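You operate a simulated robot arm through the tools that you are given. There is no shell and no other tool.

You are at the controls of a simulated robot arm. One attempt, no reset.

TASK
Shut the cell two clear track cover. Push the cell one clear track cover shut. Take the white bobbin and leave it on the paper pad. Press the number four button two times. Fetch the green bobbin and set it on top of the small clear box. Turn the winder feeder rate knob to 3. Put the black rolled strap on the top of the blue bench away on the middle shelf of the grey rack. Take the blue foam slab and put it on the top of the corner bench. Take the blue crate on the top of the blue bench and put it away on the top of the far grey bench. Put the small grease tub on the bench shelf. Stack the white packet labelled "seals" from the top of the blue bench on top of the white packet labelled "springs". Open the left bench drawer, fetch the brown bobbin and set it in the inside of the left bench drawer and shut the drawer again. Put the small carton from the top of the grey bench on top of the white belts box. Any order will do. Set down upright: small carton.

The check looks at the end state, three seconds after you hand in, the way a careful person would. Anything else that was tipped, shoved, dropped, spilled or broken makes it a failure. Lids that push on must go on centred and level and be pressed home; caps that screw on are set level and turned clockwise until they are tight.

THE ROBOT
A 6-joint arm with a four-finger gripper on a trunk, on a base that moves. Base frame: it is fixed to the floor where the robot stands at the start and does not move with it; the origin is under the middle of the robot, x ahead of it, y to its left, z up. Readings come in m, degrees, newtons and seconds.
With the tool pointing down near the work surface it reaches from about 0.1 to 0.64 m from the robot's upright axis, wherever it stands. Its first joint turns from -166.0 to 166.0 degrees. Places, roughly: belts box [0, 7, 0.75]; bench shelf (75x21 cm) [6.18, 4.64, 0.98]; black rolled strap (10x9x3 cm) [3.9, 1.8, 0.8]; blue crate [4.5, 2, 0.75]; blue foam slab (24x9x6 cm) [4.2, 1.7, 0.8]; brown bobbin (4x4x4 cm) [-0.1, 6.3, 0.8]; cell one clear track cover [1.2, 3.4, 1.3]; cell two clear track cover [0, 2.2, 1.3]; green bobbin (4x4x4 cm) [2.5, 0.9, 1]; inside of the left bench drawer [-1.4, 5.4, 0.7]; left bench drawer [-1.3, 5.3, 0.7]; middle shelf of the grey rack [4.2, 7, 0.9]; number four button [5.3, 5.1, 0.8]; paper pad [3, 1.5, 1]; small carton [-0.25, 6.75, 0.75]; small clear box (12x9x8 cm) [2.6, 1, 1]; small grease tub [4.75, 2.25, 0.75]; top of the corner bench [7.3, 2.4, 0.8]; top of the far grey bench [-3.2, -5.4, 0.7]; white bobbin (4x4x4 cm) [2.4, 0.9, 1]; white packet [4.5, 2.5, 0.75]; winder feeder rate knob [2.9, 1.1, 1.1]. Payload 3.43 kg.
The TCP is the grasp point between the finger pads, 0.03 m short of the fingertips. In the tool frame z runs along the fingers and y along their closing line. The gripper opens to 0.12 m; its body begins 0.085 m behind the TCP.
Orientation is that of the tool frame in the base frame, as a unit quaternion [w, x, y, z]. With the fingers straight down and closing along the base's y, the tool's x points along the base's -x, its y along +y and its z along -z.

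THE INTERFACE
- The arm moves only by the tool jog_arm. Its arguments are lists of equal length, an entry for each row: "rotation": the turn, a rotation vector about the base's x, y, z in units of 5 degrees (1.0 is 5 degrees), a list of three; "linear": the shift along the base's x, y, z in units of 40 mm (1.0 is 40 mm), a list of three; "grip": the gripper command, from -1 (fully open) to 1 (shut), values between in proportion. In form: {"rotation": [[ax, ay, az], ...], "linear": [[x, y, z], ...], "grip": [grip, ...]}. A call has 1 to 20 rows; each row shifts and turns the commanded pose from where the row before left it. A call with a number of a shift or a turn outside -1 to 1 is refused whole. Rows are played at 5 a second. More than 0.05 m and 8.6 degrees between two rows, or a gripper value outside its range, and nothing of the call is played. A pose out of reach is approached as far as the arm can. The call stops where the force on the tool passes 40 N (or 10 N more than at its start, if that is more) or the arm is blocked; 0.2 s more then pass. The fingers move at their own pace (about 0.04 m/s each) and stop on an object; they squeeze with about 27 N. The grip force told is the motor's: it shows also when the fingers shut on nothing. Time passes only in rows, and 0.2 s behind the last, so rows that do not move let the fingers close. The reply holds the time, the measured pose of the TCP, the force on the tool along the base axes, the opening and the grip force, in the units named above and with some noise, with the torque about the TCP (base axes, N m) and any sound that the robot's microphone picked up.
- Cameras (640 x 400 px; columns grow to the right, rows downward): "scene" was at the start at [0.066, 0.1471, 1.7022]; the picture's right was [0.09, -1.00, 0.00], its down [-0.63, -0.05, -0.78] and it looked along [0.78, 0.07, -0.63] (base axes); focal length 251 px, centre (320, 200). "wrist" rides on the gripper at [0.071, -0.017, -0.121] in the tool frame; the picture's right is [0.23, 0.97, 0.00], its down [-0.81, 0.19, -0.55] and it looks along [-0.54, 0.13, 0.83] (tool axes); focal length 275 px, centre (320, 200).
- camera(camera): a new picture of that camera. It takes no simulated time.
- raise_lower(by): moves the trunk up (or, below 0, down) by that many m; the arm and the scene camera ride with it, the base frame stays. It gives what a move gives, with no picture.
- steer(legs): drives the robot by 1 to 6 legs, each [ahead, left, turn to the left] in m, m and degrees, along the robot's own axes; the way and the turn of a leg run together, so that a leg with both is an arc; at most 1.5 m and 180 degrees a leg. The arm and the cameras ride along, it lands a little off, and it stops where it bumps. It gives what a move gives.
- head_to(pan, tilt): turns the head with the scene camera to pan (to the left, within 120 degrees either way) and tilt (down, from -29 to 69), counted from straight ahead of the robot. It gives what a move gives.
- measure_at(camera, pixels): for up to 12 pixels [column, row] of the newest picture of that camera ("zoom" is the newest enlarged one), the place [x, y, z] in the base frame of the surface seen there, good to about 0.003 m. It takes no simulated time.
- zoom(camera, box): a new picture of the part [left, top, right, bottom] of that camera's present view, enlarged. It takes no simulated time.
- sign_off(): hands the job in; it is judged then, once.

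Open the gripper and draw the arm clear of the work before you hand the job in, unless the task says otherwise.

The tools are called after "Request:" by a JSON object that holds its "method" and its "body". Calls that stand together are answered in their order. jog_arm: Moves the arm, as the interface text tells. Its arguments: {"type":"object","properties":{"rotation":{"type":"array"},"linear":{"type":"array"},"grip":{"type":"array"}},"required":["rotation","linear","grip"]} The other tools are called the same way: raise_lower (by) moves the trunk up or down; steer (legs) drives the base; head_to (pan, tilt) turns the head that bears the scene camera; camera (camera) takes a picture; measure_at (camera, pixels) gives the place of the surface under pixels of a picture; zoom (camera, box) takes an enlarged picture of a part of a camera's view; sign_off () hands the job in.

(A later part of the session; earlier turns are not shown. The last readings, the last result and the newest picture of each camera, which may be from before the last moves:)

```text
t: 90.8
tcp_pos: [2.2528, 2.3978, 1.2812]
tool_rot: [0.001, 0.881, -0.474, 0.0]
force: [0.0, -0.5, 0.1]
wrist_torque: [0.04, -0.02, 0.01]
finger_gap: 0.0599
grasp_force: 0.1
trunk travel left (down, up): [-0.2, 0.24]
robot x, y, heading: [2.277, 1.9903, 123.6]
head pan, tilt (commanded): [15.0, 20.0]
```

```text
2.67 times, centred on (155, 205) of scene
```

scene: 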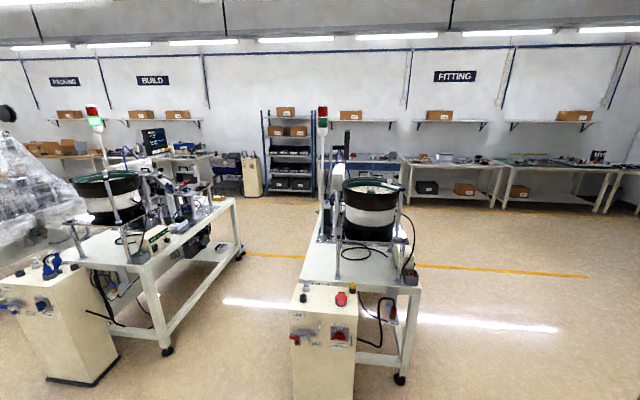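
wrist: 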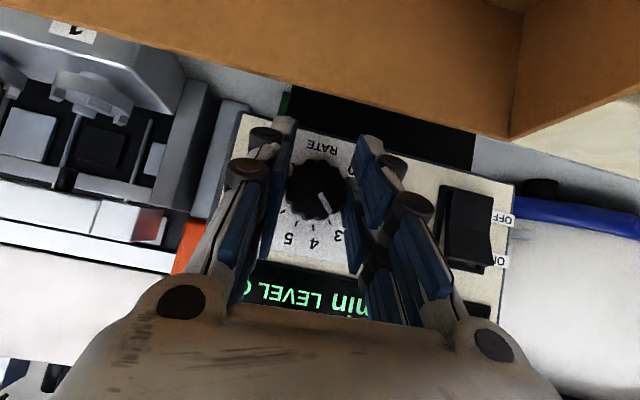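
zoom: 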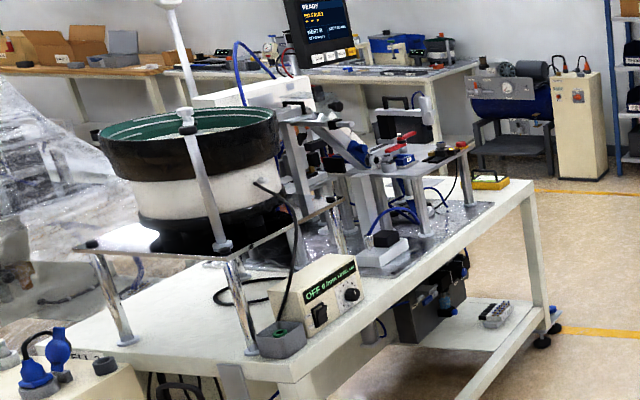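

I need a map of the cell tables. I measure table corners and the tooling around the tracks.

Request:
{"method": "measure_at", "body": {"camera": "scene", "pixels": [[150, 268], [234, 203], [166, 350], [240, 258], [165, 180], [180, 165], [205, 195], [175, 230], [420, 290], [300, 280], [405, 240], [395, 195]]}}

Request:
{"method": "measure_at", "body": {"camera": "zoom", "pixels": [[400, 120], [345, 145], [405, 140], [440, 155], [310, 120], [190, 110], [325, 50], [380, 260], [490, 180], [430, 95], [270, 100], [225, 240]]}}

```text
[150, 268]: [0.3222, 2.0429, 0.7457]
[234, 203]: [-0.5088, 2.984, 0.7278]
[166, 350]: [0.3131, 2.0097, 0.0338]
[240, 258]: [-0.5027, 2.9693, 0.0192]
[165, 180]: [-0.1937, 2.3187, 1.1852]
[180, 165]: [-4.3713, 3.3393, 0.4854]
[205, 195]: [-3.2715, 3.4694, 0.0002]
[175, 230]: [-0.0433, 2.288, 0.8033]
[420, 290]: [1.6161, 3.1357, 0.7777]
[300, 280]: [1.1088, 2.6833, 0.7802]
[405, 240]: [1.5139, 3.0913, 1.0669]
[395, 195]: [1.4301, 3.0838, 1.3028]
```

```text
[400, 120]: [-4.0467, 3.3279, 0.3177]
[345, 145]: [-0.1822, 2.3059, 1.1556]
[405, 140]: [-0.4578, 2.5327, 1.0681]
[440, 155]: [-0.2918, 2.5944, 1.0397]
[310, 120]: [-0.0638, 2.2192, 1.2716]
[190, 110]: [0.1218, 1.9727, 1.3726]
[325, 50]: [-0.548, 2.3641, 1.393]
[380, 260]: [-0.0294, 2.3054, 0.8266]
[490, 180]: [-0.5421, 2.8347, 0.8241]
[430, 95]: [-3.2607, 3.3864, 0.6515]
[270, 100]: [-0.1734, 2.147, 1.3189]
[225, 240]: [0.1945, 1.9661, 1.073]
```

Cell two's operator-side edge runs from (0.32,2.04) to (-0.51,2.98); cell one is offset by about (1.29,1.09). I drive around to cell one's operator side at a distance and look.

Request:
{"method": "steer", "body": {"legs": [[0.9, -0.8, 0], [0, 0, 85]]}}

Request:
{"method": "head_to", "body": {"pan": -10, "tilt": 20}}

Request:
{"method": "camera", "body": {"camera": "scene"}}

```text
t: 100.5
tcp_pos: [2.0262, 3.1883, 1.2814]
tool_rot: [0.0, 0.967, 0.255, 0.0]
force: [-0.8, 0.0, -0.9]
wrist_torque: [0.02, 0.03, 0.01]
finger_gap: 0.0598
grasp_force: 0.1
trunk travel left (down, up): [-0.2, 0.24]
robot x, y, heading: [2.4306, 3.1822, -150.6]
head pan, tilt (commanded): [15.0, 20.0]
```

```text
t: 101.4
tcp_pos: [2.0267, 3.1891, 1.281]
tool_rot: [0.001, 0.967, 0.255, 0.0]
force: [-0.9, -0.3, 0.3]
wrist_torque: [0.0, 0.0, -0.01]
finger_gap: 0.0601
grasp_force: 0.0
trunk travel left (down, up): [-0.2, 0.24]
robot x, y, heading: [2.4381, 3.1851, -150.5]
head pan, tilt (commanded): [-10.0, 20.0]
```

```text
taken
```

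scene: 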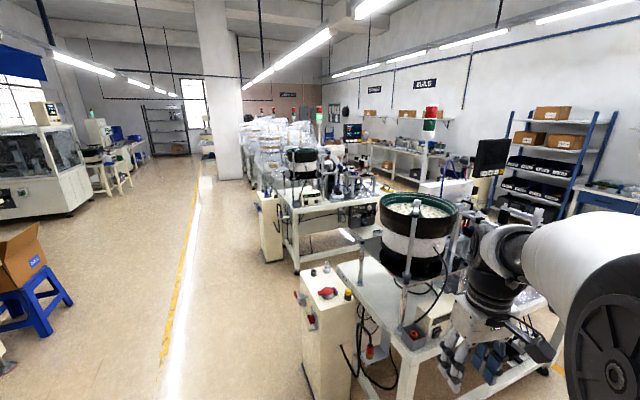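

I go right around to cell one's operator side and face it.

Request:
{"method": "steer", "body": {"legs": [[0.18, -0.87, 0], [0, 0, 11]]}}

Request:
{"method": "head_to", "body": {"pan": 0, "tilt": 20}}

Request:
{"method": "camera", "body": {"camera": "scene"}}

```text
t: 106.8
tcp_pos: [1.4574, 3.7924, 1.2814]
tool_rot: [0.001, 0.942, 0.336, 0.0]
force: [0.5, 0.0, -0.1]
wrist_torque: [0.01, 0.01, 0.0]
finger_gap: 0.0602
grasp_force: 0.1
trunk travel left (down, up): [-0.2, 0.24]
robot x, y, heading: [1.8598, 3.856, -140.7]
head pan, tilt (commanded): [-10.0, 20.0]
```

```text
t: 107.5
tcp_pos: [1.4571, 3.7925, 1.282]
tool_rot: [0.001, 0.942, 0.336, 0.0]
force: [-0.4, -0.2, -0.6]
wrist_torque: [0.01, 0.0, 0.0]
finger_gap: 0.06
grasp_force: 0.2
trunk travel left (down, up): [-0.2, 0.24]
robot x, y, heading: [1.8614, 3.852, -140.6]
head pan, tilt (commanded): [0.0, 20.0]
```

```text
taken
```

scene: 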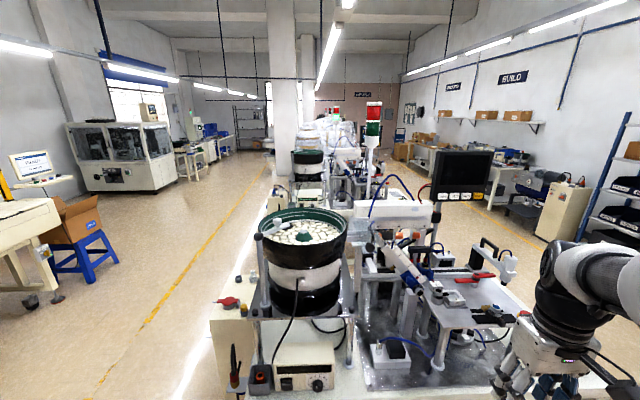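

Cell one is right in front: bowl at (303,240), track area around (380,260). I zoom on the track.

Request:
{"method": "zoom", "body": {"camera": "scene", "box": [330, 170, 490, 330]}}

```text
2.50 times, centred on (410, 250) of scene
```

zoom: 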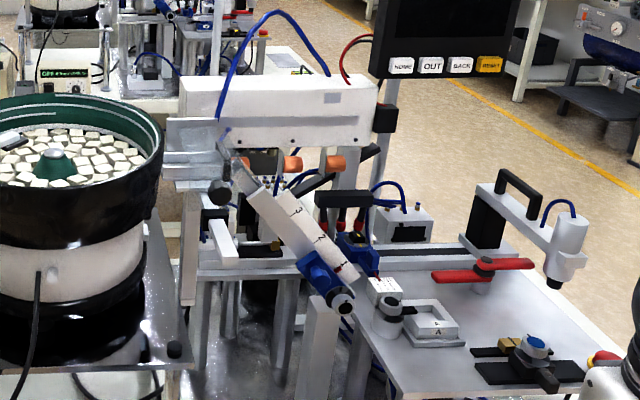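

A transparent flap with a dark knob is visible around zoom (200,160). I zoom closer on it.

Request:
{"method": "zoom", "body": {"camera": "scene", "box": [360, 200, 430, 260]}}

Request:
{"method": "measure_at", "body": {"camera": "zoom", "pixels": [[320, 200]]}}

```text
6.67 times, centred on (395, 230) of scene
```

zoom: 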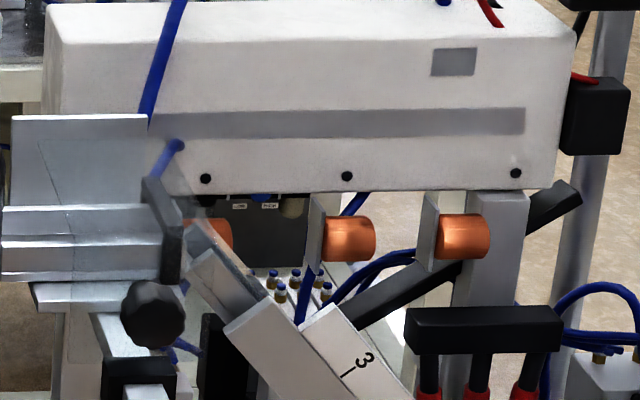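

```text
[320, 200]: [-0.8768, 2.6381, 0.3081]
```

The clear panel stands upright behind the metal track (zoom (80,160)). I measure the panel and track points.

Request:
{"method": "measure_at", "body": {"camera": "zoom", "pixels": [[15, 120], [80, 118], [145, 118], [80, 160], [80, 205], [150, 200], [15, 208], [80, 240], [80, 275], [10, 270], [170, 240], [150, 310]]}}

Request:
{"method": "camera", "body": {"camera": "wrist"}}

```text
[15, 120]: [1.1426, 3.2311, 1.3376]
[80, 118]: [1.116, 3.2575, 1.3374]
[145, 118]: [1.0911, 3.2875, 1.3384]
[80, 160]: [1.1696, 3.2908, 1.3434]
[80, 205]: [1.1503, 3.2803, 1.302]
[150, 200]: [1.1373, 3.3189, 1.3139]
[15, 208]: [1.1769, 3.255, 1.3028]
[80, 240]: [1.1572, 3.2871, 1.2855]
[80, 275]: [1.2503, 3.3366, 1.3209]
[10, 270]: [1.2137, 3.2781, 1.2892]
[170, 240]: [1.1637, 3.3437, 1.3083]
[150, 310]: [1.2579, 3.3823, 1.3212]
```

```text
taken
```

wrist: 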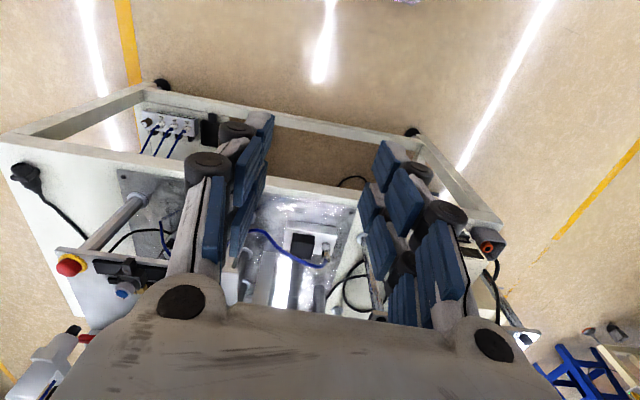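

The readings on the clear part are mixed. I retract the arm, move the base 0.2 m closer and look down more steeply to understand how the cover is hinged.

Request:
{"method": "jog_arm", "body": {"rotation": [[0, 0, 0], [0, 0, 0], [0, 0, 0], [0, 0, 0]], "linear": [[0.6, 0.5, 0.5], [0.6, 0.5, 0.5], [0.6, 0.5, 0.5], [0.3, 0.2, 0.5]], "grip": [0, 0, 0, 0]}}

Request:
{"method": "steer", "body": {"legs": [[0.2, 0, 0]]}}

Request:
{"method": "head_to", "body": {"pan": -12, "tilt": 35}}

Request:
{"method": "camera", "body": {"camera": "scene"}}

```text
t: 108.5
tcp_pos: [1.5404, 3.8605, 1.356]
tool_rot: [0.005, 0.941, 0.337, 0.008]
force: [0.3, 0.3, -0.2]
wrist_torque: [-0.04, -0.01, -0.03]
finger_gap: 0.0599
grasp_force: 0.1
trunk travel left (down, up): [-0.2, 0.24]
robot x, y, heading: [1.8593, 3.8554, -140.7]
head pan, tilt (commanded): [0.0, 20.0]
```

```text
t: 110.1
tcp_pos: [1.3826, 3.7305, 1.3565]
tool_rot: [0.003, 0.942, 0.336, 0.008]
force: [-0.9, 0.2, 0.2]
wrist_torque: [0.02, -0.1, 0.01]
finger_gap: 0.0603
grasp_force: 0.1
trunk travel left (down, up): [-0.2, 0.24]
robot x, y, heading: [1.7025, 3.7267, -140.5]
head pan, tilt (commanded): [0.0, 20.0]
```

```text
t: 110.9
tcp_pos: [1.384, 3.7319, 1.3573]
tool_rot: [0.004, 0.942, 0.336, 0.007]
force: [-0.2, -0.2, -0.1]
wrist_torque: [-0.04, 0.01, -0.01]
finger_gap: 0.0601
grasp_force: 0.0
trunk travel left (down, up): [-0.2, 0.24]
robot x, y, heading: [1.704, 3.7274, -140.1]
head pan, tilt (commanded): [-12.0, 35.0]
```

```text
taken
```

scene: 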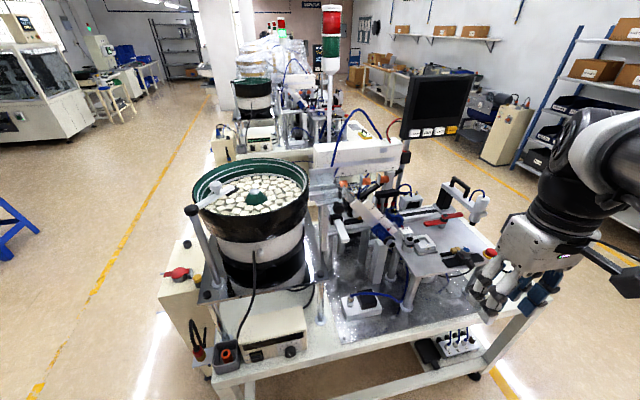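

Request:
{"method": "zoom", "body": {"camera": "scene", "box": [290, 150, 370, 220]}}

Request:
{"method": "measure_at", "body": {"camera": "zoom", "pixels": [[320, 200], [280, 160], [250, 190], [300, 240]]}}

```text
5.71 times, centred on (330, 185) of scene
```

zoom: 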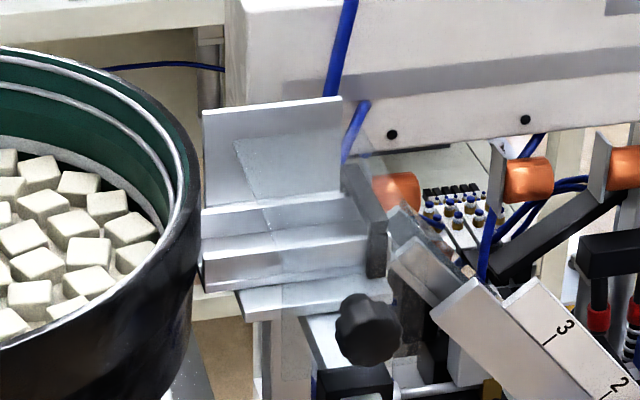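

```text
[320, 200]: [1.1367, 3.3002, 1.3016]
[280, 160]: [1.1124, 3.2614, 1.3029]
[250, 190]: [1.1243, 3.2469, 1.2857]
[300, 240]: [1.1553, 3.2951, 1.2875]
```

The metal channel leaves the bowl and a transparent piece is near its end, but I can't tell its hinge. I bring the wrist camera above the track for a close look.

Request:
{"method": "jog_arm", "body": {"rotation": [[0, 0, 0], [0, 0, 0], [0, 0, 0], [0, 0, 0], [0, 0, 0], [0, 0, 0], [0, 0, 0], [0, 0, 0], [0, 0, 0]], "linear": [[0, 0, 0.8], [-0.302, -0.8, 0.35], [-0.302, -0.893, 0.35], [-0.302, -0.893, 0.35], [-0.302, -0.893, 0.35], [-0.302, -0.893, 0.35], [-0.302, -0.893, 0.2], [-0.302, -0.893, 0.2], [0, 0, 0]], "grip": [0, 0, 0, 0, 0, 0, 0, 0, 0]}}

Request:
{"method": "camera", "body": {"camera": "wrist"}}

Request:
{"method": "camera", "body": {"camera": "scene"}}

```text
t: 112.9
tcp_pos: [1.2993, 3.4883, 1.4758]
tool_rot: [0.004, 0.942, 0.336, 0.008]
force: [0.7, 0.0, -0.1]
wrist_torque: [0.03, 0.02, -0.01]
finger_gap: 0.06
grasp_force: 0.0
trunk travel left (down, up): [-0.2, 0.24]
robot x, y, heading: [1.7033, 3.729, -140.6]
head pan, tilt (commanded): [-12.0, 35.0]
```

```text
taken
```

wrist: 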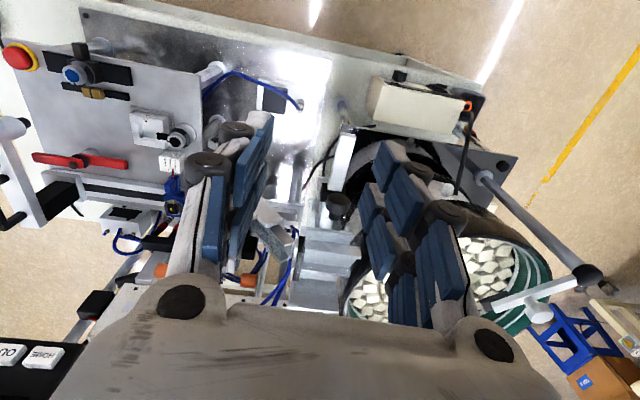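

```text
taken
```

scene: 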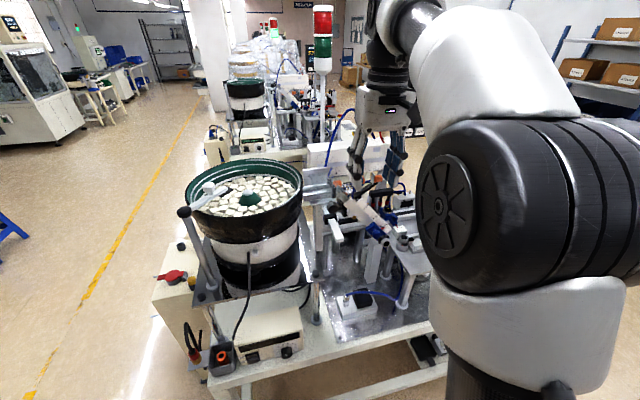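

Request:
{"method": "zoom", "body": {"camera": "wrist", "box": [230, 180, 370, 320]}}

Request:
{"method": "zoom", "body": {"camera": "scene", "box": [290, 150, 350, 220]}}

```text
2.86 times, centred on (300, 250) of wrist
```

zoom: 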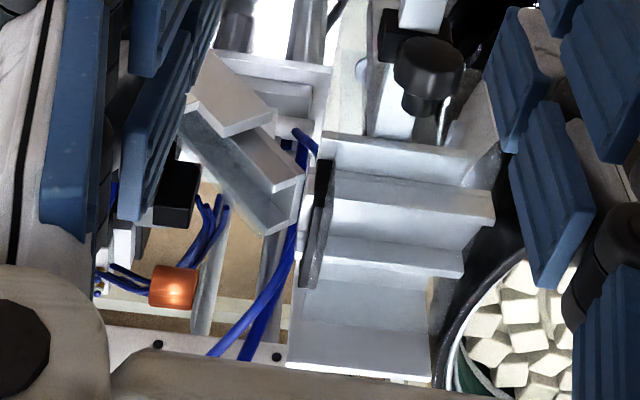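

```text
5.71 times, centred on (320, 185) of scene
```

zoom: 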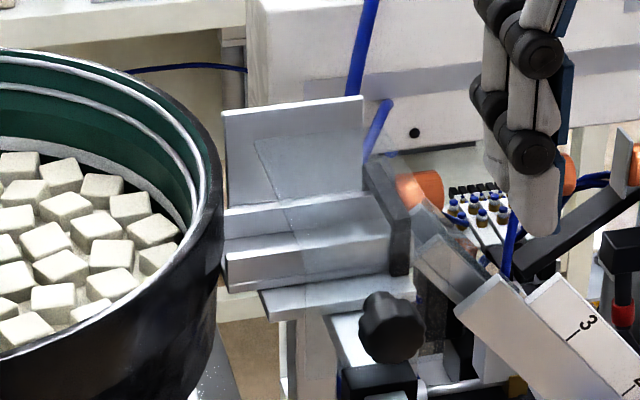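

I map the surfaces around the track with a grid of measurements in the scene zoom.

Request:
{"method": "measure_at", "body": {"camera": "zoom", "pixels": [[240, 115], [240, 160], [240, 200], [240, 225], [240, 260], [265, 150], [300, 150], [340, 150], [300, 190], [340, 190], [300, 225], [340, 225]]}}

Request:
{"method": "measure_at", "body": {"camera": "zoom", "pixels": [[300, 255], [340, 255], [280, 280], [340, 280], [400, 280], [390, 320], [390, 190], [395, 240], [430, 240], [440, 280], [255, 140], [280, 200]]}}

Request:
{"method": "measure_at", "body": {"camera": "zoom", "pixels": [[262, 160], [270, 180], [290, 222], [297, 245], [350, 128], [375, 155], [385, 170], [405, 200], [300, 128], [280, 300], [320, 310], [375, 280]]}}

```text
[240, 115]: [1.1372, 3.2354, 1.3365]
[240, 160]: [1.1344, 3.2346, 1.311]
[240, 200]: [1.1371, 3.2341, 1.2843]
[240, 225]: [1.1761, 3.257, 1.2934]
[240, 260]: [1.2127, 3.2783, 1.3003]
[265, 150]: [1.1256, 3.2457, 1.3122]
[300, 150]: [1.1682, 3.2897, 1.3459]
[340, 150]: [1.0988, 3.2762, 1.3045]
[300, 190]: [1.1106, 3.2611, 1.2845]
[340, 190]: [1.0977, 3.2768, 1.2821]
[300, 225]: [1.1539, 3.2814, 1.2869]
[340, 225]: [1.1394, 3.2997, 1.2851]
```

```text
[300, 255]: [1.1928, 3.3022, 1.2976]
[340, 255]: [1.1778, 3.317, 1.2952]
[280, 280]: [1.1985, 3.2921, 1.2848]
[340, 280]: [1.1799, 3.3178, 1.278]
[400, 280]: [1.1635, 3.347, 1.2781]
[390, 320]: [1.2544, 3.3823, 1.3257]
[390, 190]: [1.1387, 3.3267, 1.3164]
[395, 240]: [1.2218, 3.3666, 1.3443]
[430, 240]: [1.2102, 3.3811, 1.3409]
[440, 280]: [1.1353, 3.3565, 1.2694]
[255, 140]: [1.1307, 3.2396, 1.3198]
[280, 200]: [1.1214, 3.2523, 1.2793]
```

```text
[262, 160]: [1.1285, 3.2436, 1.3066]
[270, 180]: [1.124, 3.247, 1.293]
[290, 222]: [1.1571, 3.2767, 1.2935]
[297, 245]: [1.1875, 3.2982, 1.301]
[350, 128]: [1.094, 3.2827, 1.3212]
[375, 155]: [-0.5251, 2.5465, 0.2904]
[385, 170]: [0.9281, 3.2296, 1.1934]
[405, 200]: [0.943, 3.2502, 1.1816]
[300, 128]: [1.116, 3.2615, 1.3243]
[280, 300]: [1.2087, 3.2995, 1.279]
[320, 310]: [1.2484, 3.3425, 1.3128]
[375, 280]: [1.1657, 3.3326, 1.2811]
```

The grid shows an opaque channel (n=0…0.085 from the back wall) and a clear panel at z≈1.345 standing out toward me with a black star knob at (1.254,3.382,1.326) on its front: it looks like a sliding cover pulled out. I move the wrist camera for a clearer look.

Request:
{"method": "jog_arm", "body": {"rotation": [[0, 0, 0], [0, 0, 0], [0, 0, 0], [0, 0, 0]], "linear": [[-0.45, -0.73, 0.1], [-0.45, -0.73, 0.1], [-0.45, -0.73, 0.1], [0, 0, 0]], "grip": [-0.5, -1, -1, -1]}}

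Request:
{"method": "camera", "body": {"camera": "wrist"}}

Request:
{"method": "zoom", "body": {"camera": "wrist", "box": [220, 70, 420, 270]}}

```text
t: 113.9
tcp_pos: [1.2616, 3.41, 1.4747]
tool_rot: [0.004, 0.942, 0.336, 0.007]
force: [-0.7, -0.3, 0.0]
wrist_torque: [-0.02, 0.0, -0.01]
finger_gap: 0.1196
grasp_force: 0.0
out of reach, approached as far as the arm can: row 3
trunk travel left (down, up): [-0.2, 0.24]
robot x, y, heading: [1.7048, 3.727, -140.4]
head pan, tilt (commanded): [-12.0, 35.0]
```

```text
taken
```

wrist: 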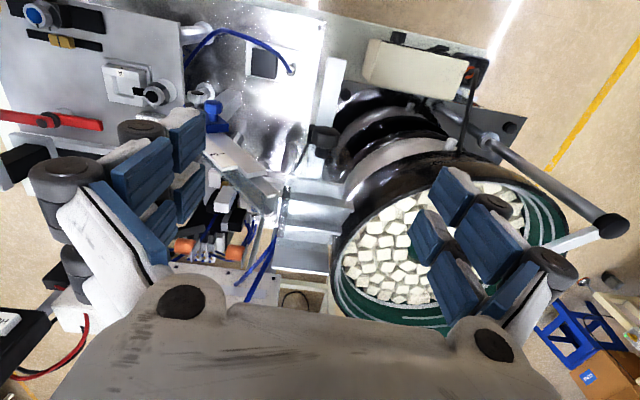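

```text
2.00 times, centred on (320, 170) of wrist
```

zoom: 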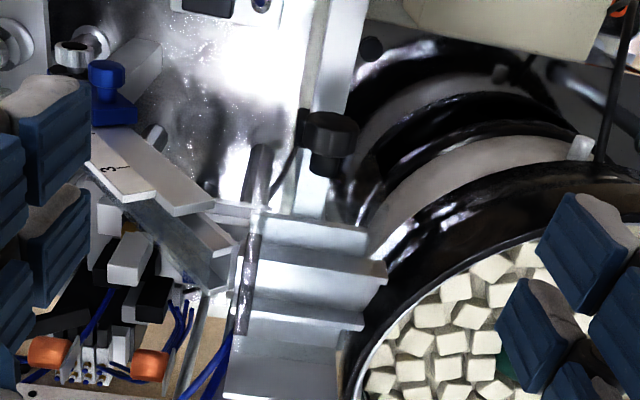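

Request:
{"method": "zoom", "body": {"camera": "wrist", "box": [270, 110, 360, 200]}}

Request:
{"method": "zoom", "body": {"camera": "wrist", "box": [270, 160, 360, 290]}}

```text
4.44 times, centred on (315, 155) of wrist
```

zoom: 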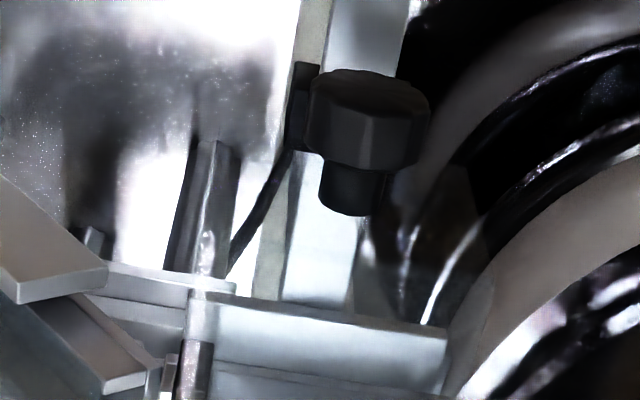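

```text
3.08 times, centred on (315, 225) of wrist
```

zoom: 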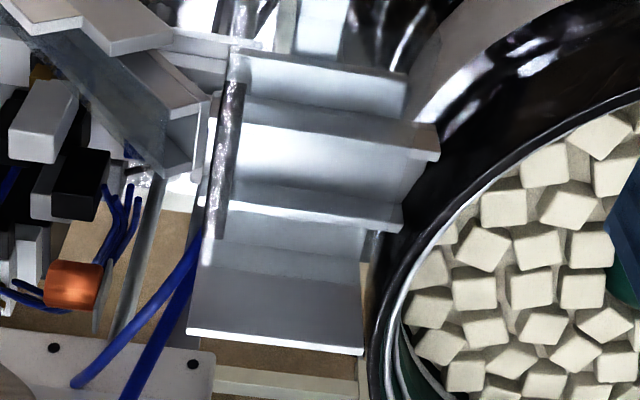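

I measure points around the knob and the faint panel edges in the first wrist zoom area.

Request:
{"method": "zoom", "body": {"camera": "wrist", "box": [280, 110, 380, 210]}}

Request:
{"method": "measure_at", "body": {"camera": "zoom", "pixels": [[330, 100], [320, 150], [310, 190], [350, 220], [380, 200], [400, 240], [415, 180], [425, 165], [300, 260], [340, 260], [380, 270], [250, 250]]}}

```text
4.00 times, centred on (330, 160) of wrist
```

zoom: 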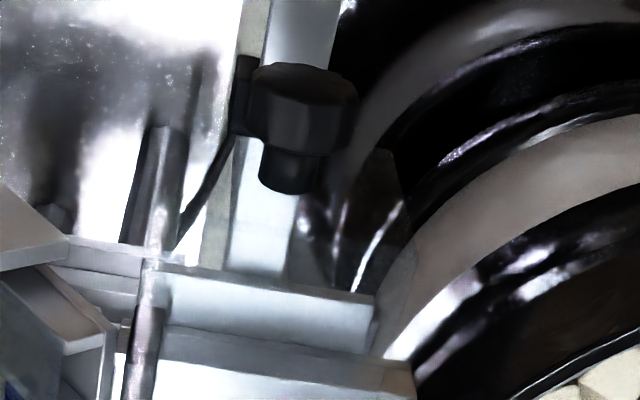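

```text
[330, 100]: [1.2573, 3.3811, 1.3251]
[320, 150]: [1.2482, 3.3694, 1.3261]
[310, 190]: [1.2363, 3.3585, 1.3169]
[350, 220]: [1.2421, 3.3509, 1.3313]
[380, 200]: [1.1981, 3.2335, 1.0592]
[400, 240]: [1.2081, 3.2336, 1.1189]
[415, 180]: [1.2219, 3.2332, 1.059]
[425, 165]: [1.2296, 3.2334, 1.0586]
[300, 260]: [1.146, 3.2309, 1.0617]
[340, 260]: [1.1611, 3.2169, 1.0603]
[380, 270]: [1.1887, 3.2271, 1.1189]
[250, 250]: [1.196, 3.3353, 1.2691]
```

The front panel is at n≈0.156 with the knob protruding to n≈0.19 (z≈1.325): a slide-in cover pulled out by its knob. I raise the trunk for reach, back off, close the fingers and get ready to push the knob inward.

Request:
{"method": "raise_lower", "body": {"by": 0.12}}

Request:
{"method": "jog_arm", "body": {"rotation": [[0, 0, 0], [0, 0, 0], [0, 0, 0], [0, 0, 0], [0, 0, 0]], "linear": [[0.48, 0.22, 0], [0.48, 0.22, 0], [0.48, 0.22, 0], [0, 0, 0], [0, 0, 0]], "grip": [0, 0.5, 1, 1, 1]}}

Request:
{"method": "camera", "body": {"camera": "wrist"}}

Request:
{"method": "camera", "body": {"camera": "scene"}}

```text
t: 115.4
tcp_pos: [1.2608, 3.41, 1.5972]
tool_rot: [0.004, 0.942, 0.336, 0.007]
force: [0.3, 0.4, 0.1]
wrist_torque: [-0.01, 0.0, -0.01]
finger_gap: 0.12
grasp_force: 0.0
trunk travel left (down, up): [-0.32, 0.12]
robot x, y, heading: [1.7021, 3.7277, -140.6]
head pan, tilt (commanded): [-12.0, 35.0]
```

```text
t: 116.6
tcp_pos: [1.3183, 3.4367, 1.5969]
tool_rot: [0.005, 0.942, 0.336, 0.006]
force: [0.0, 0.0, 0.4]
wrist_torque: [-0.01, 0.02, 0.0]
finger_gap: 0.0404
grasp_force: 2.4
trunk travel left (down, up): [-0.32, 0.12]
robot x, y, heading: [1.708, 3.7276, -140.2]
head pan, tilt (commanded): [-12.0, 35.0]
```

```text
taken
```

wrist: 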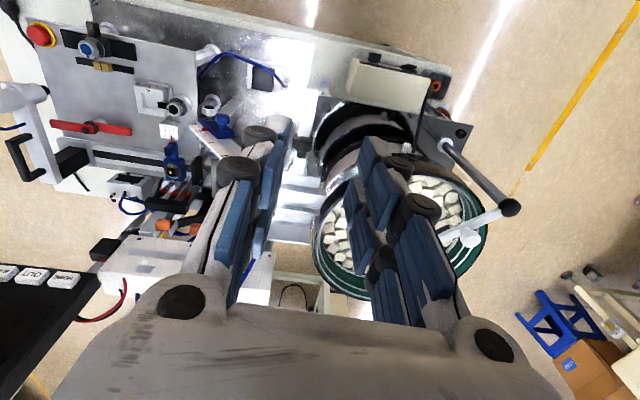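

```text
taken
```

scene: 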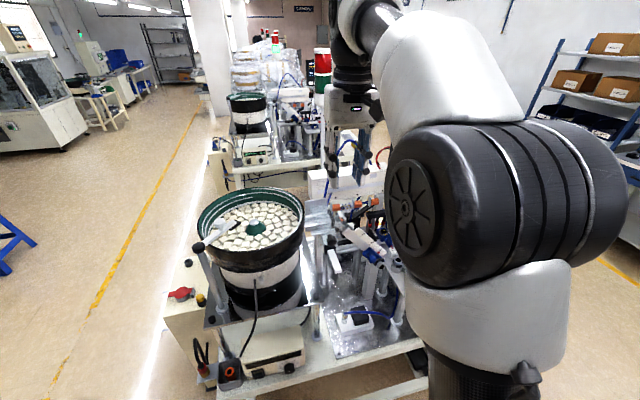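

From the higher trunk I zoom again on the track to see the clear cover better.

Request:
{"method": "zoom", "body": {"camera": "scene", "box": [285, 180, 365, 260]}}

Request:
{"method": "zoom", "body": {"camera": "scene", "box": [300, 195, 345, 240]}}

```text
5.00 times, centred on (325, 220) of scene
```

zoom: 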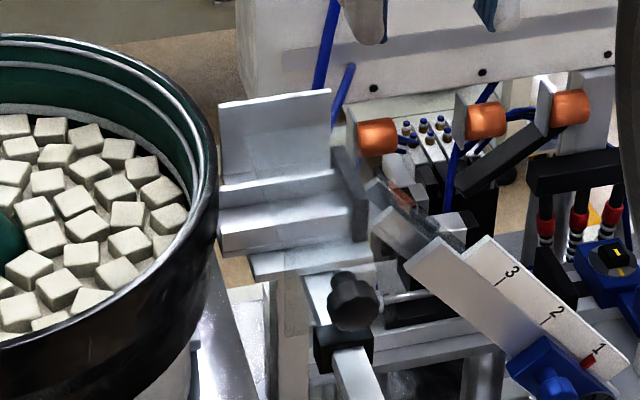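

```text
8.89 times, centred on (322, 218) of scene
```

zoom: 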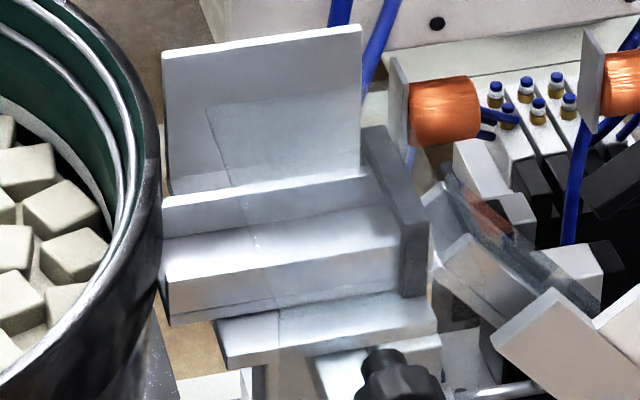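

The cover's left edge runs from zoom (207,105) to (285,345), consistent with an L-shaped sliding cover. I lower the closed fingers in front of the knob at z≈1.337.

Request:
{"method": "jog_arm", "body": {"rotation": [[0, 0, 0], [0, 0, 0], [0, 0, 0], [0, 0, 0], [0, 0, 0], [0, 0, 0], [0, 0, 0], [0, 0, 0]], "linear": [[0, 0, -0.93], [0, 0, -0.93], [0, 0, -0.93], [0, 0, -0.93], [0, 0, -0.93], [0, 0, -0.93], [0, 0, -0.93], [0, 0, 0]], "grip": [1, 1, 1, 1, 1, 1, 1, 1]}}

Request:
{"method": "camera", "body": {"camera": "wrist"}}

Request:
{"method": "zoom", "body": {"camera": "scene", "box": [285, 160, 385, 260]}}

```text
t: 118.4
tcp_pos: [1.3197, 3.4364, 1.3368]
tool_rot: [0.004, 0.942, 0.336, 0.007]
force: [-0.7, 0.0, 0.3]
wrist_torque: [0.02, 0.0, -0.01]
finger_gap: 0.0
grasp_force: 27.0
trunk travel left (down, up): [-0.32, 0.12]
robot x, y, heading: [1.7058, 3.7241, -140.2]
head pan, tilt (commanded): [-12.0, 35.0]
```

```text
taken
```

wrist: 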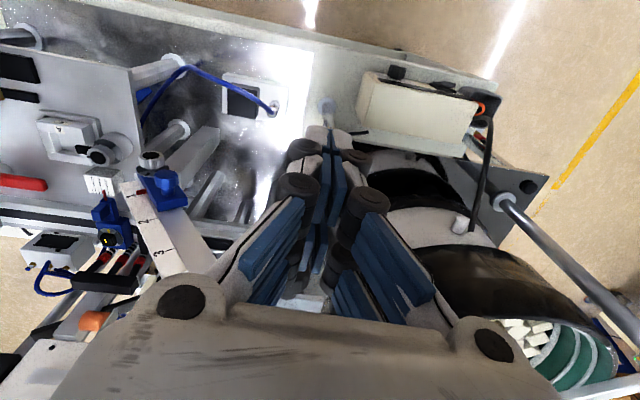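

```text
4.00 times, centred on (335, 210) of scene
```

zoom: 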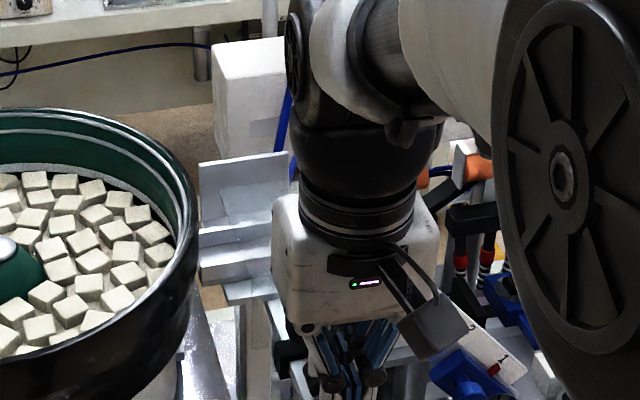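

Fingers are closed ~4 cm in front of the knob. I advance slowly along -n, watching force.

Request:
{"method": "jog_arm", "body": {"rotation": [[0, 0, 0], [0, 0, 0], [0, 0, 0], [0, 0, 0], [0, 0, 0], [0, 0, 0], [0, 0, 0], [0, 0, 0]], "linear": [[-0.277, -0.253, 0], [-0.277, -0.253, 0], [-0.092, -0.084, 0], [-0.092, -0.084, 0], [-0.092, -0.084, 0], [-0.092, -0.084, 0], [-0.092, -0.084, 0], [0, 0, 0]], "grip": [1, 1, 1, 1, 1, 1, 1, 1]}}

Request:
{"method": "zoom", "body": {"camera": "scene", "box": [285, 160, 385, 260]}}

```text
t: 120.2
tcp_pos: [1.2775, 3.3983, 1.3358]
tool_rot: [0.004, 0.942, 0.336, 0.006]
force: [-0.6, -0.4, 0.1]
wrist_torque: [0.01, -0.02, 0.03]
finger_gap: 0.0001
grasp_force: 27.3
trunk travel left (down, up): [-0.32, 0.12]
robot x, y, heading: [1.7078, 3.7245, -140.5]
head pan, tilt (commanded): [-12.0, 35.0]
```

```text
4.00 times, centred on (335, 210) of scene
```

zoom: 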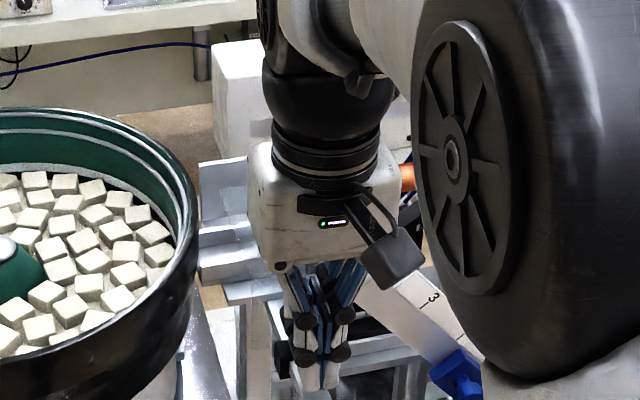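

No contact yet at n≈0.214. I continue in 5 mm steps.

Request:
{"method": "jog_arm", "body": {"rotation": [[0, 0, 0], [0, 0, 0], [0, 0, 0], [0, 0, 0], [0, 0, 0], [0, 0, 0], [0, 0, 0]], "linear": [[-0.092, -0.084, 0], [-0.092, -0.084, 0], [-0.092, -0.084, 0], [-0.092, -0.084, 0], [-0.092, -0.084, 0], [-0.092, -0.084, 0], [0, 0, 0]], "grip": [1, 1, 1, 1, 1, 1, 1]}}

Request:
{"method": "zoom", "body": {"camera": "scene", "box": [285, 160, 385, 260]}}

Request:
{"method": "camera", "body": {"camera": "wrist"}}

```text
t: 121.8
tcp_pos: [1.255, 3.378, 1.3357]
tool_rot: [0.005, 0.942, 0.337, 0.006]
force: [-0.7, 0.6, 0.0]
wrist_torque: [0.0, 0.0, 0.03]
finger_gap: 0.0
grasp_force: 27.5
trunk travel left (down, up): [-0.32, 0.12]
robot x, y, heading: [1.7002, 3.7267, -140.7]
head pan, tilt (commanded): [-12.0, 35.0]
```

```text
4.00 times, centred on (335, 210) of scene
```

zoom: 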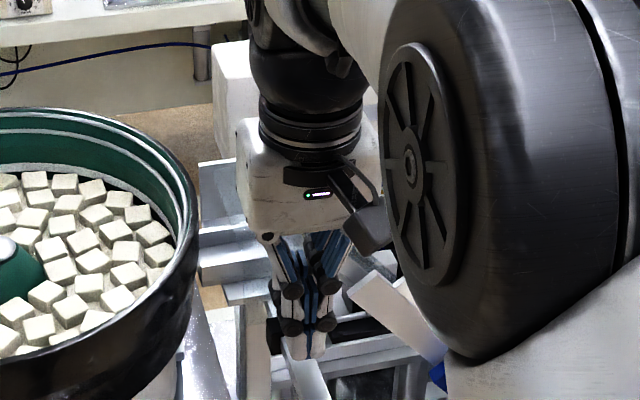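

```text
taken
```

wrist: 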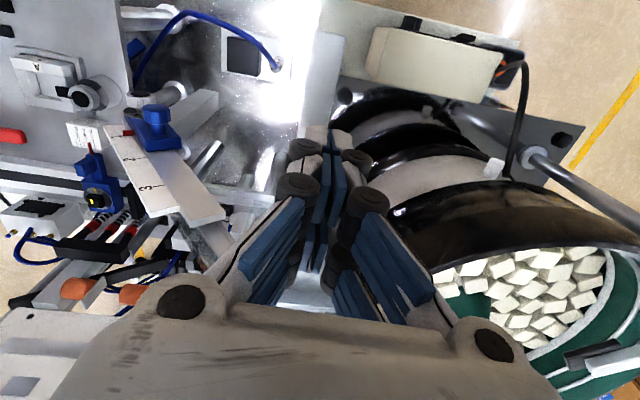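

Still zero force at n≈0.184, though the knob should have been reached. I look closer at where the knob and cover edge are now.

Request:
{"method": "zoom", "body": {"camera": "scene", "box": [325, 190, 375, 260]}}

Request:
{"method": "zoom", "body": {"camera": "wrist", "box": [260, 100, 400, 240]}}

```text
5.71 times, centred on (350, 225) of scene
```

zoom: 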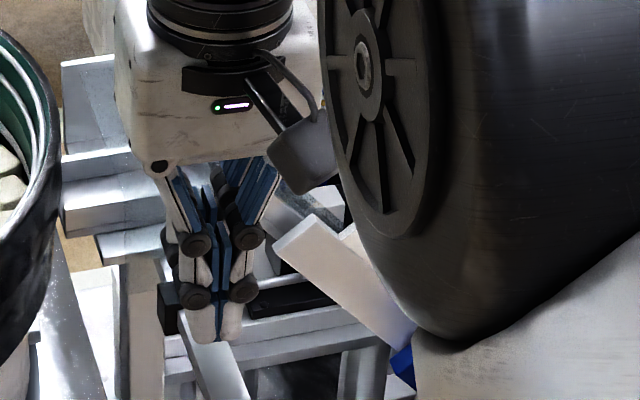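

```text
2.86 times, centred on (330, 170) of wrist
```

zoom: 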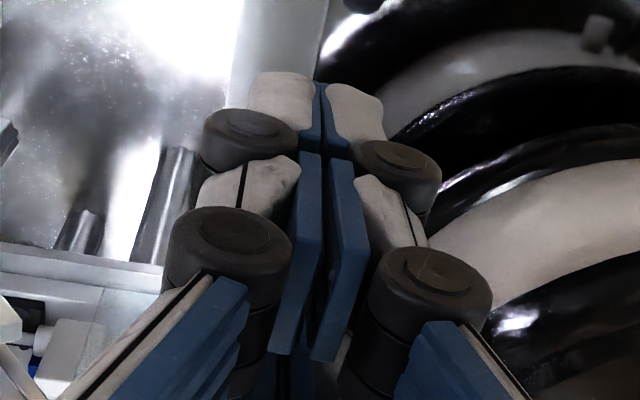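

Request:
{"method": "zoom", "body": {"camera": "scene", "box": [300, 195, 345, 240]}}

```text
8.89 times, centred on (322, 218) of scene
```

zoom: 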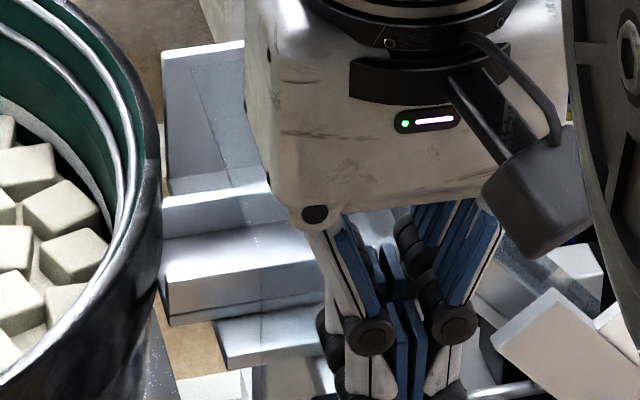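

The clear panel's back-left corner moved from zoom (207,105) to about (190,62): the cover is sliding in with little force. I keep pushing until it stops.

Request:
{"method": "jog_arm", "body": {"rotation": [[0, 0, 0], [0, 0, 0], [0, 0, 0], [0, 0, 0], [0, 0, 0], [0, 0, 0]], "linear": [[-0.092, -0.084, 0], [-0.092, -0.084, 0], [-0.092, -0.084, 0], [-0.092, -0.084, 0], [-0.092, -0.084, 0], [0, 0, 0]], "grip": [1, 1, 1, 1, 1, 1]}}

Request:
{"method": "zoom", "body": {"camera": "scene", "box": [300, 195, 345, 240]}}

```text
t: 123.2
tcp_pos: [1.2398, 3.3647, 1.3354]
tool_rot: [0.003, 0.942, 0.336, 0.007]
force: [9.4, 11.0, -3.8]
wrist_torque: [0.21, -0.17, 0.07]
finger_gap: 0.0
grasp_force: 27.0
trunk travel left (down, up): [-0.32, 0.12]
robot x, y, heading: [1.7026, 3.7284, -140.6]
head pan, tilt (commanded): [-12.0, 35.0]
```

```text
8.89 times, centred on (322, 218) of scene
```

zoom: 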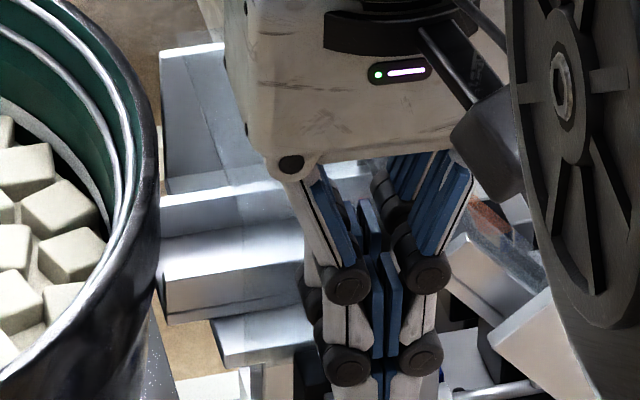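

Force rose to ~14 N and motion stopped short of command: the cover has reached its stop. I press a little more to make sure it is home.

Request:
{"method": "jog_arm", "body": {"rotation": [[0, 0, 0], [0, 0, 0]], "linear": [[-0.06, -0.055, 0], [0, 0, 0]], "grip": [1, 1]}}

Request:
{"method": "jog_arm", "body": {"rotation": [[0, 0, 0], [0, 0, 0], [0, 0, 0], [0, 0, 0], [0, 0, 0], [0, 0, 0], [0, 0, 0], [0, 0, 0], [0, 0, 0]], "linear": [[0.4, 0.36, 0], [0.6, 0.55, 0], [0.6, 0.55, 0], [0.6, 0.55, 0], [0, 0, 0.9], [0, 0, 0.9], [0, 0, 0.9], [0, 0, 0.9], [0, 0, 0.5]], "grip": [1, 1, 1, 1, 1, 1, 1, 1, 1]}}

Request:
{"method": "zoom", "body": {"camera": "scene", "box": [285, 180, 365, 260]}}

Request:
{"method": "camera", "body": {"camera": "wrist"}}

```text
t: 123.8
tcp_pos: [1.2395, 3.3636, 1.337]
tool_rot: [0.002, 0.941, 0.337, 0.009]
force: [15.7, 20.0, -10.2]
wrist_torque: [0.52, -0.37, 0.0]
finger_gap: 0.0063
grasp_force: 33.3
trunk travel left (down, up): [-0.32, 0.12]
robot x, y, heading: [1.7073, 3.7271, -140.7]
head pan, tilt (commanded): [-12.0, 35.0]
```

```text
t: 125.8
tcp_pos: [1.3228, 3.4408, 1.5004]
tool_rot: [0.005, 0.942, 0.336, 0.006]
force: [0.3, -1.2, 0.0]
wrist_torque: [-0.01, 0.03, 0.01]
finger_gap: 0.0
grasp_force: 33.2
trunk travel left (down, up): [-0.32, 0.12]
robot x, y, heading: [1.7055, 3.7283, -140.5]
head pan, tilt (commanded): [-12.0, 35.0]
```

```text
5.00 times, centred on (325, 220) of scene
```

zoom: 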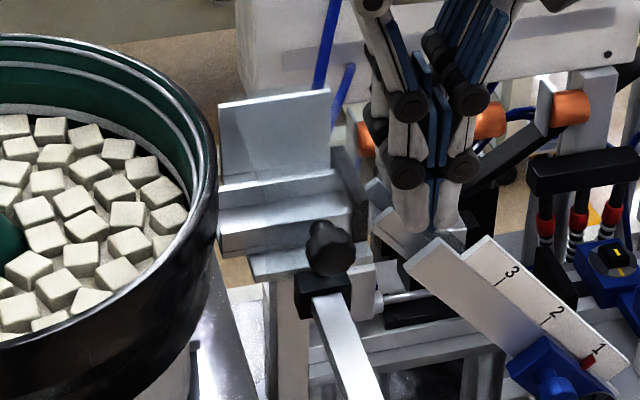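

```text
taken
```

wrist: 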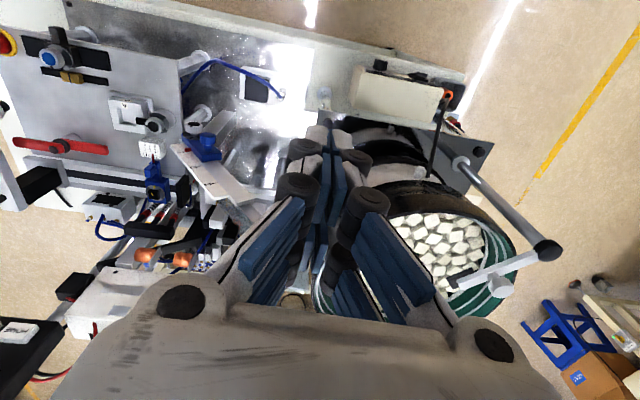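

The knob moved in to zoom (330,245) and the cover now lines up over the channel: cell one's cover is shut. I retract the arm and drive around the south side to cell two's aisle, keeping the heading.

Request:
{"method": "jog_arm", "body": {"rotation": [[0, 0, 0], [0, 0, 0], [0, 0, 0], [0, 0, 0]], "linear": [[0.7, 0.58, 0], [0.7, 0.58, 0], [0.7, 0.58, 0], [0.7, 0.58, 0]], "grip": [1, 1, 1, 1]}}

Request:
{"method": "steer", "body": {"legs": [[-0.307, 0.483, 0], [0.668, 0.811, 0], [0.992, 0.025, 0], [0.282, -0.79, 0]]}}

Request:
{"method": "head_to", "body": {"pan": 0, "tilt": 30}}

Request:
{"method": "camera", "body": {"camera": "scene"}}

```text
t: 126.8
tcp_pos: [1.4381, 3.5351, 1.4984]
tool_rot: [0.005, 0.942, 0.337, 0.005]
force: [0.7, 0.2, 0.7]
wrist_torque: [-0.07, 0.0, 0.01]
finger_gap: 0.0002
grasp_force: 33.0
trunk travel left (down, up): [-0.32, 0.12]
robot x, y, heading: [1.7048, 3.728, -140.4]
head pan, tilt (commanded): [-12.0, 35.0]
```

```text
t: 144.0
tcp_pos: [0.4939, 2.0875, 1.4989]
tool_rot: [0.005, 0.942, 0.335, 0.006]
force: [-0.1, -0.6, 0.1]
wrist_torque: [-0.02, 0.01, -0.03]
finger_gap: 0.0
grasp_force: 33.6
trunk travel left (down, up): [-0.32, 0.12]
robot x, y, heading: [0.7635, 2.2826, -140.7]
head pan, tilt (commanded): [-12.0, 35.0]
```

```text
t: 144.7
tcp_pos: [0.4943, 2.0862, 1.4984]
tool_rot: [0.004, 0.942, 0.335, 0.006]
force: [0.7, 0.6, -0.2]
wrist_torque: [0.04, -0.01, 0.02]
finger_gap: 0.0
grasp_force: 33.6
trunk travel left (down, up): [-0.32, 0.12]
robot x, y, heading: [0.7604, 2.2829, -140.6]
head pan, tilt (commanded): [0.0, 30.0]
```

```text
taken
```

scene: 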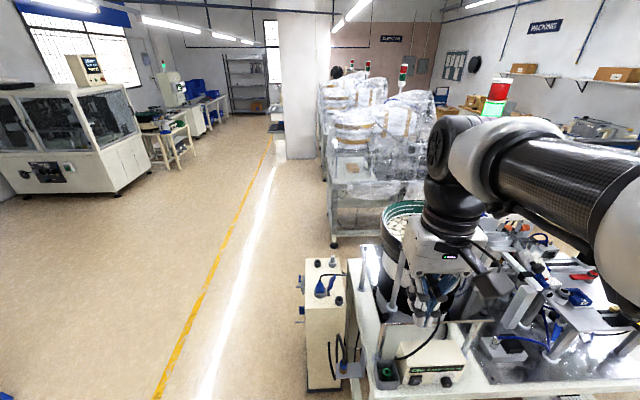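

Next leg: right 0.45 m into the aisle beside cell two.

Request:
{"method": "steer", "body": {"legs": [[0.02, -0.45, 0]]}}

Request:
{"method": "head_to", "body": {"pan": -5, "tilt": 38}}

Request:
{"method": "camera", "body": {"camera": "scene"}}

```text
t: 147.4
tcp_pos: [0.1944, 2.4197, 1.4981]
tool_rot: [0.004, 0.942, 0.335, 0.005]
force: [-0.3, 0.2, 0.8]
wrist_torque: [-0.02, -0.02, 0.01]
finger_gap: 0.0
grasp_force: 33.3
trunk travel left (down, up): [-0.32, 0.12]
robot x, y, heading: [0.4647, 2.611, -140.5]
head pan, tilt (commanded): [0.0, 30.0]
```

```text
t: 148.1
tcp_pos: [0.1971, 2.4204, 1.4991]
tool_rot: [0.005, 0.942, 0.335, 0.006]
force: [-0.2, 0.2, 1.2]
wrist_torque: [-0.01, 0.01, -0.03]
finger_gap: 0.0001
grasp_force: 33.7
trunk travel left (down, up): [-0.32, 0.12]
robot x, y, heading: [0.4633, 2.6155, -140.8]
head pan, tilt (commanded): [-5.0, 38.0]
```

```text
taken
```

scene: 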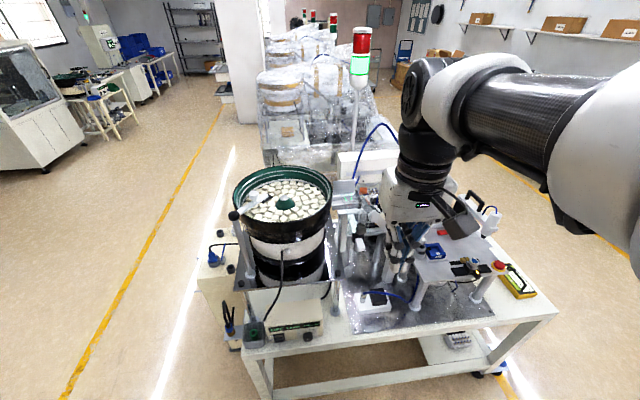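

Request:
{"method": "zoom", "body": {"camera": "scene", "box": [315, 165, 385, 235]}}

Request:
{"method": "zoom", "body": {"camera": "scene", "box": [328, 175, 373, 215]}}

```text
5.71 times, centred on (350, 200) of scene
```

zoom: 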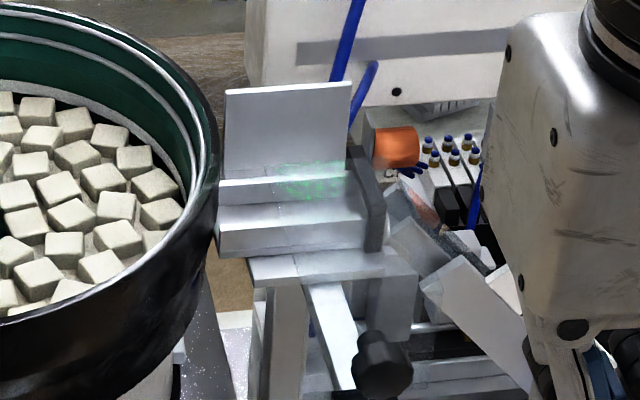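

```text
10.00 times, centred on (350, 195) of scene
```

zoom: 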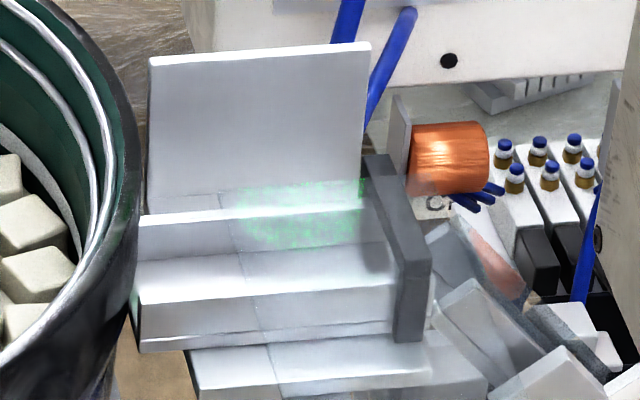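

Cell two's cover is pulled further out (knob at zoom1 (380,365); green lamp reflection on the clear panel). I measure knob, back wall and channel.

Request:
{"method": "zoom", "body": {"camera": "scene", "box": [315, 165, 385, 235]}}

Request:
{"method": "measure_at", "body": {"camera": "zoom", "pixels": [[240, 100], [335, 95], [240, 150], [335, 170], [385, 350], [370, 345], [395, 365], [380, 385], [300, 250], [395, 290], [300, 180], [260, 245]]}}

```text
5.71 times, centred on (350, 200) of scene
```

zoom: 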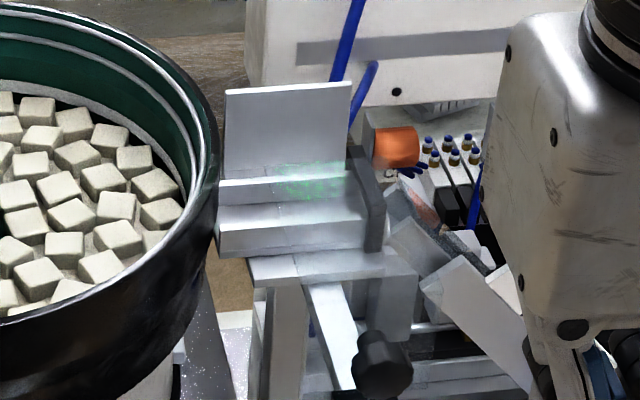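

```text
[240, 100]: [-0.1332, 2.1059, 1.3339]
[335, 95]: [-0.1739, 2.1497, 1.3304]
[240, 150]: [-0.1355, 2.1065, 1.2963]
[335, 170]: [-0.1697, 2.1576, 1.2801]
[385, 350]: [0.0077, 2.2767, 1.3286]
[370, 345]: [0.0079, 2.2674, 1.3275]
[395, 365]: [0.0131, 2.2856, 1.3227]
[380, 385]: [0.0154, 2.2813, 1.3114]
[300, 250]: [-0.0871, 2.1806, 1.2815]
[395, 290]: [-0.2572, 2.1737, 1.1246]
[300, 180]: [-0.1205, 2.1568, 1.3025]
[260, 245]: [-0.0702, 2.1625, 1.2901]
```

Knob at (0.010,2.280,1.322), n≈0.228. I drive 5 cm closer, then place the closed fingers in front of the knob at z≈1.337.

Request:
{"method": "steer", "body": {"legs": [[0.05, 0, 0]]}}

```text
t: 149.1
tcp_pos: [0.1562, 2.3878, 1.4985]
tool_rot: [0.004, 0.942, 0.335, 0.008]
force: [-0.3, 0.1, -1.0]
wrist_torque: [0.06, -0.04, 0.04]
finger_gap: 0.0002
grasp_force: 33.4
trunk travel left (down, up): [-0.32, 0.12]
robot x, y, heading: [0.4254, 2.5844, -140.8]
head pan, tilt (commanded): [-5.0, 38.0]
```

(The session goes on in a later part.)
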